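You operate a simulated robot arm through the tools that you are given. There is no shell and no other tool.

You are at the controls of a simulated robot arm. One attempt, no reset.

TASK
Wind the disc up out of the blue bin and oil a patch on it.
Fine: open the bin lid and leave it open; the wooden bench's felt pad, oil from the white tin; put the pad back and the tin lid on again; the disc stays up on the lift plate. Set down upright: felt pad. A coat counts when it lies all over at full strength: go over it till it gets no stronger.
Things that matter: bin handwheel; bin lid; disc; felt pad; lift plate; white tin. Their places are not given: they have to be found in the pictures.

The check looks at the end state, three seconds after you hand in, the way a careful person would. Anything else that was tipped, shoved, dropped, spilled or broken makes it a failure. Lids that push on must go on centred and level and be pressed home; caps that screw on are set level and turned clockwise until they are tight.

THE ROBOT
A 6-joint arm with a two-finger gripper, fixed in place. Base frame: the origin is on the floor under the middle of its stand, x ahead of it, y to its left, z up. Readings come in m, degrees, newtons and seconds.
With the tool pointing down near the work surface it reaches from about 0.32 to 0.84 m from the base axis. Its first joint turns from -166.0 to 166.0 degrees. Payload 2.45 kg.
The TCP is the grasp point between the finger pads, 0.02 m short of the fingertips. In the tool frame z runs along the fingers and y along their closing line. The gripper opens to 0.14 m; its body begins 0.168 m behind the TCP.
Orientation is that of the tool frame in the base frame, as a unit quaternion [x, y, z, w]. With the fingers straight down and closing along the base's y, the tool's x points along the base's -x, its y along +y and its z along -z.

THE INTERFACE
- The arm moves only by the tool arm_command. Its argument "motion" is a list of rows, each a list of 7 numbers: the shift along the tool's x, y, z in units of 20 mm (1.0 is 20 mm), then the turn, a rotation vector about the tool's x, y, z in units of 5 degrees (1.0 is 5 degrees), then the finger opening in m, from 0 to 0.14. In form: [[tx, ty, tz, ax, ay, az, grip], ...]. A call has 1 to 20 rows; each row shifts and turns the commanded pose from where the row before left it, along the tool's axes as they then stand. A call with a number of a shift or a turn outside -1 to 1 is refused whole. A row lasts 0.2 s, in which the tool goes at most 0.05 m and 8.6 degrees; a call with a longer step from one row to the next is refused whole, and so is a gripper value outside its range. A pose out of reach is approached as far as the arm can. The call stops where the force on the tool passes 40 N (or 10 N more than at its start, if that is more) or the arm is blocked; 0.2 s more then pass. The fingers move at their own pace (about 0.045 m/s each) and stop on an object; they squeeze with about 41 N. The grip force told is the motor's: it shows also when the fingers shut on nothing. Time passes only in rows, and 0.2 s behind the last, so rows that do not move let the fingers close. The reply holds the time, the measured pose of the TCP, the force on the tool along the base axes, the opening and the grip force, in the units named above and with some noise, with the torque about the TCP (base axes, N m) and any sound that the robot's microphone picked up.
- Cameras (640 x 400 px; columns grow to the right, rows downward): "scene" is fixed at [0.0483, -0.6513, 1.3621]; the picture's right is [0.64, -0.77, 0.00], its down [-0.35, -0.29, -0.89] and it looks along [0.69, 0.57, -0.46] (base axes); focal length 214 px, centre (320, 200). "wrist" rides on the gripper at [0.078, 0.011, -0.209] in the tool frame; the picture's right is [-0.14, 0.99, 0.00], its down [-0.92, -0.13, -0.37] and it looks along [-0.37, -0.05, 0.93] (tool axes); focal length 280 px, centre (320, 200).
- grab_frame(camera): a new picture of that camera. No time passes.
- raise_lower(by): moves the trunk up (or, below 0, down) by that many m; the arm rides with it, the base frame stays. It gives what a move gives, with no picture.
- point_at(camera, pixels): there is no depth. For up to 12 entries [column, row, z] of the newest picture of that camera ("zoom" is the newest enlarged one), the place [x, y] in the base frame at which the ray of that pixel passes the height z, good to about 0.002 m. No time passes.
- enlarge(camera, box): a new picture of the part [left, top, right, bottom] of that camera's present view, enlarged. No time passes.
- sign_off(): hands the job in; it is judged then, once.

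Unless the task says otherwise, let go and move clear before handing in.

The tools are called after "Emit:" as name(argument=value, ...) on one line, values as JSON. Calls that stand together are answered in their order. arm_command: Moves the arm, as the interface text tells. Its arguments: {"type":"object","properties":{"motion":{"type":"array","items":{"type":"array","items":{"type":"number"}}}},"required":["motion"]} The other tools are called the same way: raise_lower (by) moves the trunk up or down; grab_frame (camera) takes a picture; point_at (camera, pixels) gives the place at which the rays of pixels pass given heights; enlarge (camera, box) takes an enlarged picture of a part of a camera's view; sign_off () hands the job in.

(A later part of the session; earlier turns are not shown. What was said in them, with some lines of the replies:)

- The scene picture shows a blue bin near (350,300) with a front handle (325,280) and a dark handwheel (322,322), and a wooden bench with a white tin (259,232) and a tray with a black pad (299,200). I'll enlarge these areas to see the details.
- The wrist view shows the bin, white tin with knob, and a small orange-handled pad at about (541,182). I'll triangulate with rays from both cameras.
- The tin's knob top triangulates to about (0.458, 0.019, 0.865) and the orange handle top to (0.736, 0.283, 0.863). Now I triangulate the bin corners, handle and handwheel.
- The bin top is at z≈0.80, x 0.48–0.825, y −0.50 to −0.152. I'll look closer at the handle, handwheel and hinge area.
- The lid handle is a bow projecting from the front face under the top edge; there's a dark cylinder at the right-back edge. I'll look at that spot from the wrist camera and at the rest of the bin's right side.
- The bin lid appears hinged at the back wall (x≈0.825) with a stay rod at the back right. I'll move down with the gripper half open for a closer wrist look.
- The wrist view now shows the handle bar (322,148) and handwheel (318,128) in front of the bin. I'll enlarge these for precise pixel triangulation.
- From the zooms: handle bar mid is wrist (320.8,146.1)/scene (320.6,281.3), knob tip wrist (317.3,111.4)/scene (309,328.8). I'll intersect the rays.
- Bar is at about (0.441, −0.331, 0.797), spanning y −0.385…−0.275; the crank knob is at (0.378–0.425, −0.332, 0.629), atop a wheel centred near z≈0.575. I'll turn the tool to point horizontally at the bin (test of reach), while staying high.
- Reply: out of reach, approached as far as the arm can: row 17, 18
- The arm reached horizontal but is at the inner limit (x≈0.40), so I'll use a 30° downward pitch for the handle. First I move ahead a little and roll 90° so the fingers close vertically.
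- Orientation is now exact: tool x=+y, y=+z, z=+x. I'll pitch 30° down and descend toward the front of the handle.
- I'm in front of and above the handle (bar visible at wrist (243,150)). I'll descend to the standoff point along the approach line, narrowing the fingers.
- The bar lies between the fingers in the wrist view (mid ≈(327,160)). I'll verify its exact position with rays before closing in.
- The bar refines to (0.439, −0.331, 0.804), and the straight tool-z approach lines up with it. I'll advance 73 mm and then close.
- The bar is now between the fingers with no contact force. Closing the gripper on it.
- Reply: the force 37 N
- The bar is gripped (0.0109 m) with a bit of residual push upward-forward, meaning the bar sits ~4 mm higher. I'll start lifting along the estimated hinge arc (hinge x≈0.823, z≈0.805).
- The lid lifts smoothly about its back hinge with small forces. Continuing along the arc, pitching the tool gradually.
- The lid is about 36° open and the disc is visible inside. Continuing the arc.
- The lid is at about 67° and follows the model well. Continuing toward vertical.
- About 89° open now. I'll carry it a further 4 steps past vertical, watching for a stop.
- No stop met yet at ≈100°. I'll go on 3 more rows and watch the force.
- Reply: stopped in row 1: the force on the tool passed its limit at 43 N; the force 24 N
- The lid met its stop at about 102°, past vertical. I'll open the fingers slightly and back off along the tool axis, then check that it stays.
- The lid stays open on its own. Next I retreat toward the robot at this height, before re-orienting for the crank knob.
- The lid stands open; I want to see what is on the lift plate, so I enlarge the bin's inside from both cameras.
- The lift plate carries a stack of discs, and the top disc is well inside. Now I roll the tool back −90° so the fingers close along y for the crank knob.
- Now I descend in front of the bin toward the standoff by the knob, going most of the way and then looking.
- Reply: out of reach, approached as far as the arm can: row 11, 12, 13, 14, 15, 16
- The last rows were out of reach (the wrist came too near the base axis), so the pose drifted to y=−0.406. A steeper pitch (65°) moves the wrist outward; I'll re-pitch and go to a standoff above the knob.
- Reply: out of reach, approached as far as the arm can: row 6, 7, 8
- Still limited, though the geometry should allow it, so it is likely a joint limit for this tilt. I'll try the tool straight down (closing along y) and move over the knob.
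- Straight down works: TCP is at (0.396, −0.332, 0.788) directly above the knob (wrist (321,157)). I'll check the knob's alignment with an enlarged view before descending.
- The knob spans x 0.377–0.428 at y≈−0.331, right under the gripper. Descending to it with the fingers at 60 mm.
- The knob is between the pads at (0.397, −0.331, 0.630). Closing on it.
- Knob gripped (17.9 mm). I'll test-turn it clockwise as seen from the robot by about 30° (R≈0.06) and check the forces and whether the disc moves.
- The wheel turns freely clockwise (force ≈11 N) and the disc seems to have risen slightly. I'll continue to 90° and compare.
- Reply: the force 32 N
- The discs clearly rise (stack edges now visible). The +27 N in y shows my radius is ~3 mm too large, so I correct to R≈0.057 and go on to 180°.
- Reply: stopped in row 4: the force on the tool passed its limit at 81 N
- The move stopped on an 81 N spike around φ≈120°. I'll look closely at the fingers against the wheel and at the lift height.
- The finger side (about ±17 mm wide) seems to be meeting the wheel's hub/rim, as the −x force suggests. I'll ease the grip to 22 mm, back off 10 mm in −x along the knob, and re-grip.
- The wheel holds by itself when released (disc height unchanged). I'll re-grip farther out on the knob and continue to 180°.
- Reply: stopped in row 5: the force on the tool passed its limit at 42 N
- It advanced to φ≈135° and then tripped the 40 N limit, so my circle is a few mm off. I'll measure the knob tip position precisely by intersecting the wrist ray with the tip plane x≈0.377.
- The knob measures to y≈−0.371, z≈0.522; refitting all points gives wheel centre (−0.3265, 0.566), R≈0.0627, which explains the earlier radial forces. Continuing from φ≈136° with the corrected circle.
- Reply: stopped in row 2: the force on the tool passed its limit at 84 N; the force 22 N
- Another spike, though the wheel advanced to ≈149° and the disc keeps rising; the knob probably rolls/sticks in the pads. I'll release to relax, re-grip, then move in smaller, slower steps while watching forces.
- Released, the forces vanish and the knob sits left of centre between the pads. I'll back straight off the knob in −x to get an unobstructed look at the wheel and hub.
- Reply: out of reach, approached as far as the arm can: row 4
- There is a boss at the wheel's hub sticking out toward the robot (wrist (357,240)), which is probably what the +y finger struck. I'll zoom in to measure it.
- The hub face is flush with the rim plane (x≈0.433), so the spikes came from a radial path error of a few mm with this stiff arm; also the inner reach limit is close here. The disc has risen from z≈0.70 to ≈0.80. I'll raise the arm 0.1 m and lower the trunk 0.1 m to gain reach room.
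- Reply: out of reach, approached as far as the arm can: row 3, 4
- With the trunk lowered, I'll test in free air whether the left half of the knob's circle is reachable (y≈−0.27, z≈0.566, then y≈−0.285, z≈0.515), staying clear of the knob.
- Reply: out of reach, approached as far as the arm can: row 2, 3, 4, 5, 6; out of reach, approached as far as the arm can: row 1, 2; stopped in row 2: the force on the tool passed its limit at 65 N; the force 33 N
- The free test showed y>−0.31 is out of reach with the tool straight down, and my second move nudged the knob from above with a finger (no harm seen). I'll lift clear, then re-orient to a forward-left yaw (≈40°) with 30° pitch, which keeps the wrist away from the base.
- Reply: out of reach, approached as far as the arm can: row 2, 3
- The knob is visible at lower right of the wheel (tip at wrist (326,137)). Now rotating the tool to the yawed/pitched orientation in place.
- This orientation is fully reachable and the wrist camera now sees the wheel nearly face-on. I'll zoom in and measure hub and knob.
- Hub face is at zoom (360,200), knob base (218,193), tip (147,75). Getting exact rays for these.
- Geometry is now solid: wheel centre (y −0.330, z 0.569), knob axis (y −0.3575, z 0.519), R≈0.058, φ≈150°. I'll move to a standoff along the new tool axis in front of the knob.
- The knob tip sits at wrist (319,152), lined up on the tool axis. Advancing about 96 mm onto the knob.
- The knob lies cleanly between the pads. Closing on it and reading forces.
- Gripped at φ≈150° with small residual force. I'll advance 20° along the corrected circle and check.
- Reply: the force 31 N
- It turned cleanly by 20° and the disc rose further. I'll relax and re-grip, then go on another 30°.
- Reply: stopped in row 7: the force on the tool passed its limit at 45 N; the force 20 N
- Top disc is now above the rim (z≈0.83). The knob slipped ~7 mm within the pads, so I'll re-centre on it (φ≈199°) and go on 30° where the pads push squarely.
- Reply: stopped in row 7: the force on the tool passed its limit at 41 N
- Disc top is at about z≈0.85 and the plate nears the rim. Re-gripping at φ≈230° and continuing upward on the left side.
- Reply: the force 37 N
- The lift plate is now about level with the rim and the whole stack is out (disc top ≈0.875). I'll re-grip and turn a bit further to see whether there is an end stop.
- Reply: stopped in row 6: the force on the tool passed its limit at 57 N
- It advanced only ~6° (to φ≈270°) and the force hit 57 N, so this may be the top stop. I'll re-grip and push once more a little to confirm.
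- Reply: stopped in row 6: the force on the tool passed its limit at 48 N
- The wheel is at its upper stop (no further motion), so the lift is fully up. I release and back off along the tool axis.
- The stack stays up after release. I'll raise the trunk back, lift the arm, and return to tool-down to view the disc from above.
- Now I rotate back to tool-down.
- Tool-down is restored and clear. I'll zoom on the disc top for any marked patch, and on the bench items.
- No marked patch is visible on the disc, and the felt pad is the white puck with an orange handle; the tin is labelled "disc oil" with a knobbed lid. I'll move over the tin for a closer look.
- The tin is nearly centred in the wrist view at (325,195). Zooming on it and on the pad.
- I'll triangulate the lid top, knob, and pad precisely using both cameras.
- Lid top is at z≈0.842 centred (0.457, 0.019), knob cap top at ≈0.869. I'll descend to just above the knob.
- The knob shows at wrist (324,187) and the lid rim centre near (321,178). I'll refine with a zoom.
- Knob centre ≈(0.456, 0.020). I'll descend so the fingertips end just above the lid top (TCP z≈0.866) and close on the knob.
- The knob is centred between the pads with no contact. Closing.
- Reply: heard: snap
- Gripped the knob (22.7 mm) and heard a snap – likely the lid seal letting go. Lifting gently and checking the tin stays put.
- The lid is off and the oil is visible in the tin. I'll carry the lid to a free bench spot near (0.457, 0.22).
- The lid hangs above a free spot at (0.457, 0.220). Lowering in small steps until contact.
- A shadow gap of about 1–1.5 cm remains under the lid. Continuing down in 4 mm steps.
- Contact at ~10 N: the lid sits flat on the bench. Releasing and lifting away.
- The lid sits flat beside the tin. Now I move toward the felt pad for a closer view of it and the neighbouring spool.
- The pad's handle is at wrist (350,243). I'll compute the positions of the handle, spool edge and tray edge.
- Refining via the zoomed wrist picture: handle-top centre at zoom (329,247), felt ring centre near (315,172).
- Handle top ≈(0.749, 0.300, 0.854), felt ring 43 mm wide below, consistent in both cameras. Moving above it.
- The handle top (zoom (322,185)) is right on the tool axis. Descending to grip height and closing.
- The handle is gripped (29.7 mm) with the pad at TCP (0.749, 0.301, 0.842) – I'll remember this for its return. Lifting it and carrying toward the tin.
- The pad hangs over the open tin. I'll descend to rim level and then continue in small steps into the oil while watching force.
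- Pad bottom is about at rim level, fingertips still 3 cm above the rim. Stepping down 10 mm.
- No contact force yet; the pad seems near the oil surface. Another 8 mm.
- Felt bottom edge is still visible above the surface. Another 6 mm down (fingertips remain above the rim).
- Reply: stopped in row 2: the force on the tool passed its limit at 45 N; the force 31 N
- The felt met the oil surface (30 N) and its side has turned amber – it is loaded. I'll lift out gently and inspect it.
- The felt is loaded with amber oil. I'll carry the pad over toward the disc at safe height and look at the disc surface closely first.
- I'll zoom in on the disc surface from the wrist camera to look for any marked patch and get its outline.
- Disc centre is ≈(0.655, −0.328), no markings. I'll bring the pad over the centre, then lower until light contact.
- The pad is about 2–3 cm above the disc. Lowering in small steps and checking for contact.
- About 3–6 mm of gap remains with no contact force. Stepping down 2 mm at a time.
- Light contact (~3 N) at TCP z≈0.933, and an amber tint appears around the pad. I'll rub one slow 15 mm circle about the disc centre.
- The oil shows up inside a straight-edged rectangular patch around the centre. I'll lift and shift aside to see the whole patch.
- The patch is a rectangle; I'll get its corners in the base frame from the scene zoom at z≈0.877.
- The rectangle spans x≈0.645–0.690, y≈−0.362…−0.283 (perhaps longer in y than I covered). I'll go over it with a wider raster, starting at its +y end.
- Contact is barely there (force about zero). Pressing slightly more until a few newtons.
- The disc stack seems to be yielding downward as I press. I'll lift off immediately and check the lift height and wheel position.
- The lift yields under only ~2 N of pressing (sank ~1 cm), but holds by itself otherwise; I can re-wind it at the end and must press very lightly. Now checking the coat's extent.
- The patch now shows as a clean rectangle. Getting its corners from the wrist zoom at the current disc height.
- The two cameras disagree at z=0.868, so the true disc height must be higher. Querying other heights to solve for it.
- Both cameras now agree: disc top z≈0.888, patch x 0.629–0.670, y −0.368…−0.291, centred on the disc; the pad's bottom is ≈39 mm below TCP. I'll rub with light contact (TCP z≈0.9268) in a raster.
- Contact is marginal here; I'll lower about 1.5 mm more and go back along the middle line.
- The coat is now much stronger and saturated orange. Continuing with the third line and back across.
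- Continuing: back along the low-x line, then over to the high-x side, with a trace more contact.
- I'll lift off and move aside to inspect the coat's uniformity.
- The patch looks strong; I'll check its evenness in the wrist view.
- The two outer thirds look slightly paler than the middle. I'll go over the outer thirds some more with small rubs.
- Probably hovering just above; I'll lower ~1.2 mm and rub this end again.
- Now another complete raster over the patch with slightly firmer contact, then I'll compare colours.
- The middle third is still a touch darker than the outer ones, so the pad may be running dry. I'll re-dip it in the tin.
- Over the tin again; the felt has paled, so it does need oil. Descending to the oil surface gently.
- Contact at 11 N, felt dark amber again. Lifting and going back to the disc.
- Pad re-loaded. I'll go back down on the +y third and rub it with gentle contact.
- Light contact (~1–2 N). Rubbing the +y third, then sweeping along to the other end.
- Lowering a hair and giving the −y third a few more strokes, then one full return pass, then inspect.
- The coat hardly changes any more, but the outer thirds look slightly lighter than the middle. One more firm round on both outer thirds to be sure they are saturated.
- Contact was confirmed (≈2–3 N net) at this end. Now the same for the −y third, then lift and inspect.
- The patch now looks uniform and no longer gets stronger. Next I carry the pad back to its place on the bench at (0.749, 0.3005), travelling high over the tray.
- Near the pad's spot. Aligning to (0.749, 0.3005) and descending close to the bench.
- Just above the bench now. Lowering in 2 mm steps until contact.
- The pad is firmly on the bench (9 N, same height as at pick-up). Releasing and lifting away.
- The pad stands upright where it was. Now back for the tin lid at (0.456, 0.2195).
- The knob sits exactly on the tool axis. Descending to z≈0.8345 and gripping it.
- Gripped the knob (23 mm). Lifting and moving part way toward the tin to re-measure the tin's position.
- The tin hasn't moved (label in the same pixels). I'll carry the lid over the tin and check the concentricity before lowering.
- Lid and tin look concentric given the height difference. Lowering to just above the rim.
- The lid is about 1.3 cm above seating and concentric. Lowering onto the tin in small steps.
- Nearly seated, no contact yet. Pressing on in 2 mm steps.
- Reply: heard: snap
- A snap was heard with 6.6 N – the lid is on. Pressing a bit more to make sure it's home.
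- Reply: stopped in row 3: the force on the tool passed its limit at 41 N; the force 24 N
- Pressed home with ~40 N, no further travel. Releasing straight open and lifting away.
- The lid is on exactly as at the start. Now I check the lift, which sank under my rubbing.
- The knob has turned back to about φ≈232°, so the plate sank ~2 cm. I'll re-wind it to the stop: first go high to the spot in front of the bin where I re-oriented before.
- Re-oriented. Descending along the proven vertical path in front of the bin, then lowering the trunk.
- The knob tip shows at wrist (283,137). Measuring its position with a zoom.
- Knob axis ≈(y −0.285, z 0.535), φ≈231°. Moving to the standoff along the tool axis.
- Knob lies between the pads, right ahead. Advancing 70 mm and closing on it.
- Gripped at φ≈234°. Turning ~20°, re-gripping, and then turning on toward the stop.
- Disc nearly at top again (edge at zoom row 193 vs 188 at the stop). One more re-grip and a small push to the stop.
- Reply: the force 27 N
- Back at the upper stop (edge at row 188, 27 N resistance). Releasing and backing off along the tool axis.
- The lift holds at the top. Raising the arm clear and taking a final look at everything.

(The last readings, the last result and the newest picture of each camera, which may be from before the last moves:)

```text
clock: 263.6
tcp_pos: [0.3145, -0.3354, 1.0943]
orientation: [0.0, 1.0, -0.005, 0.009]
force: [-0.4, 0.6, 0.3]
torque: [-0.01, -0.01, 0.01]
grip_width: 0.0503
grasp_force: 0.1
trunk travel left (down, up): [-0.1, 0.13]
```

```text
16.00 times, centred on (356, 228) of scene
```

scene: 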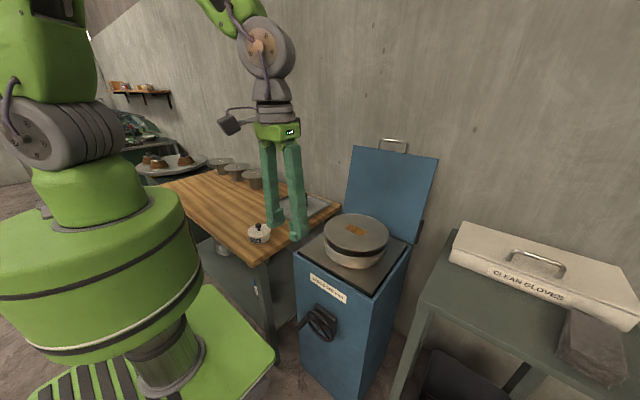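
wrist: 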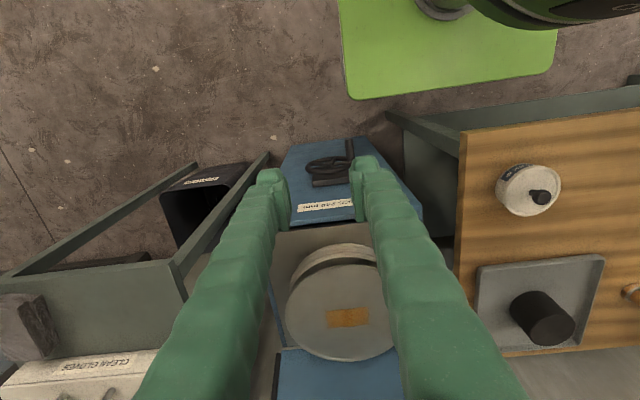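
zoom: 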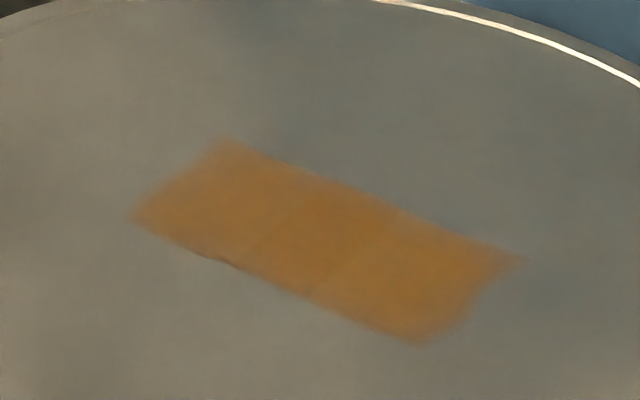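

Everything looks in place. One last close look at the patch from the wrist camera and at the pad and other items.

Emit:
enlarge(camera="wrist", box=[310, 295, 390, 340])

Emit:
enlarge(camera="scene", box=[220, 160, 350, 250])

```text
8.00 times, centred on (350, 318) of wrist
```

zoom: 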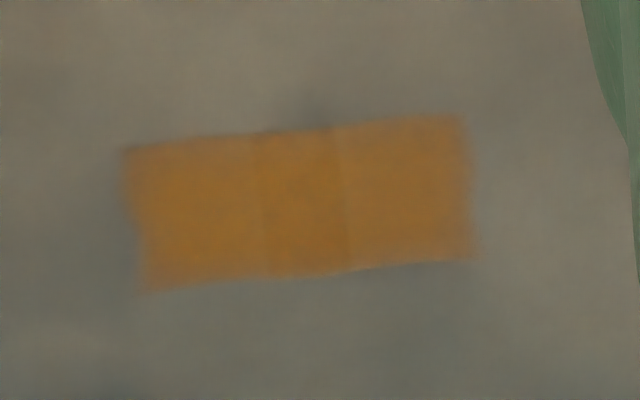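

```text
4.44 times, centred on (285, 205) of scene
```

zoom: 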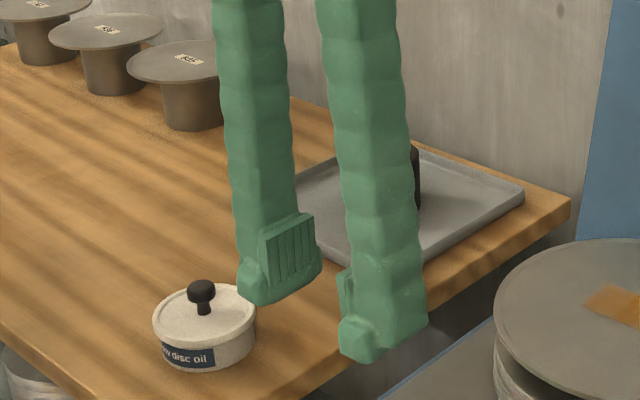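

I'm handing the job in. The last pictures show:

- **Bin:** the lid stands open and the lift plate is back at its upper stop. The oiled disc is still on it.
- **Coat:** the patch (wrist zoom about (130–470, 115–290)) is covered all over. It got no stronger in the last rounds of rubbing. A slightly darker band in the middle never changed, even with extra rubbing at both ends.
- **Tin:** the lid went back on with a snap and was pressed home.
- **Felt pad:** it stood upright at its old spot when I let go. It is behind a finger in the last view.

The gripper is empty and clear of everything.

Emit:
sign_off()

```text
The job is handed in.
```

I've handed the job in, and I expect it to pass. The one thing I couldn't measure directly is whether the oil coat is at full strength.

- **Bin:** the lid is open against its stop. The handwheel is wound to the upper stop, and the disc sits above the rim on the lift plate.
- **Lift:** the plate sank about 2 cm while I rubbed, because it gives under light pressure. I wound it back up afterwards, and it held with nothing touching it.
- **Oil patch:** the rectangular patch in the middle of the disc is covered all over. I dipped the pad again and went over both ends once more, and the colour hardly changed. A slightly darker band in the middle never changed, so I took the coat as full.
- **Felt pad:** it is back at its original spot and was upright when I let go. In the last picture it was behind a finger.
- **White tin:** the lid is back on. It snapped in, and I pressed it with about 40 N until it moved no further.

While winding, several moves stopped on force spikes of up to about 84 N, and once a finger pushed down on the crank knob. I saw no damage from either.
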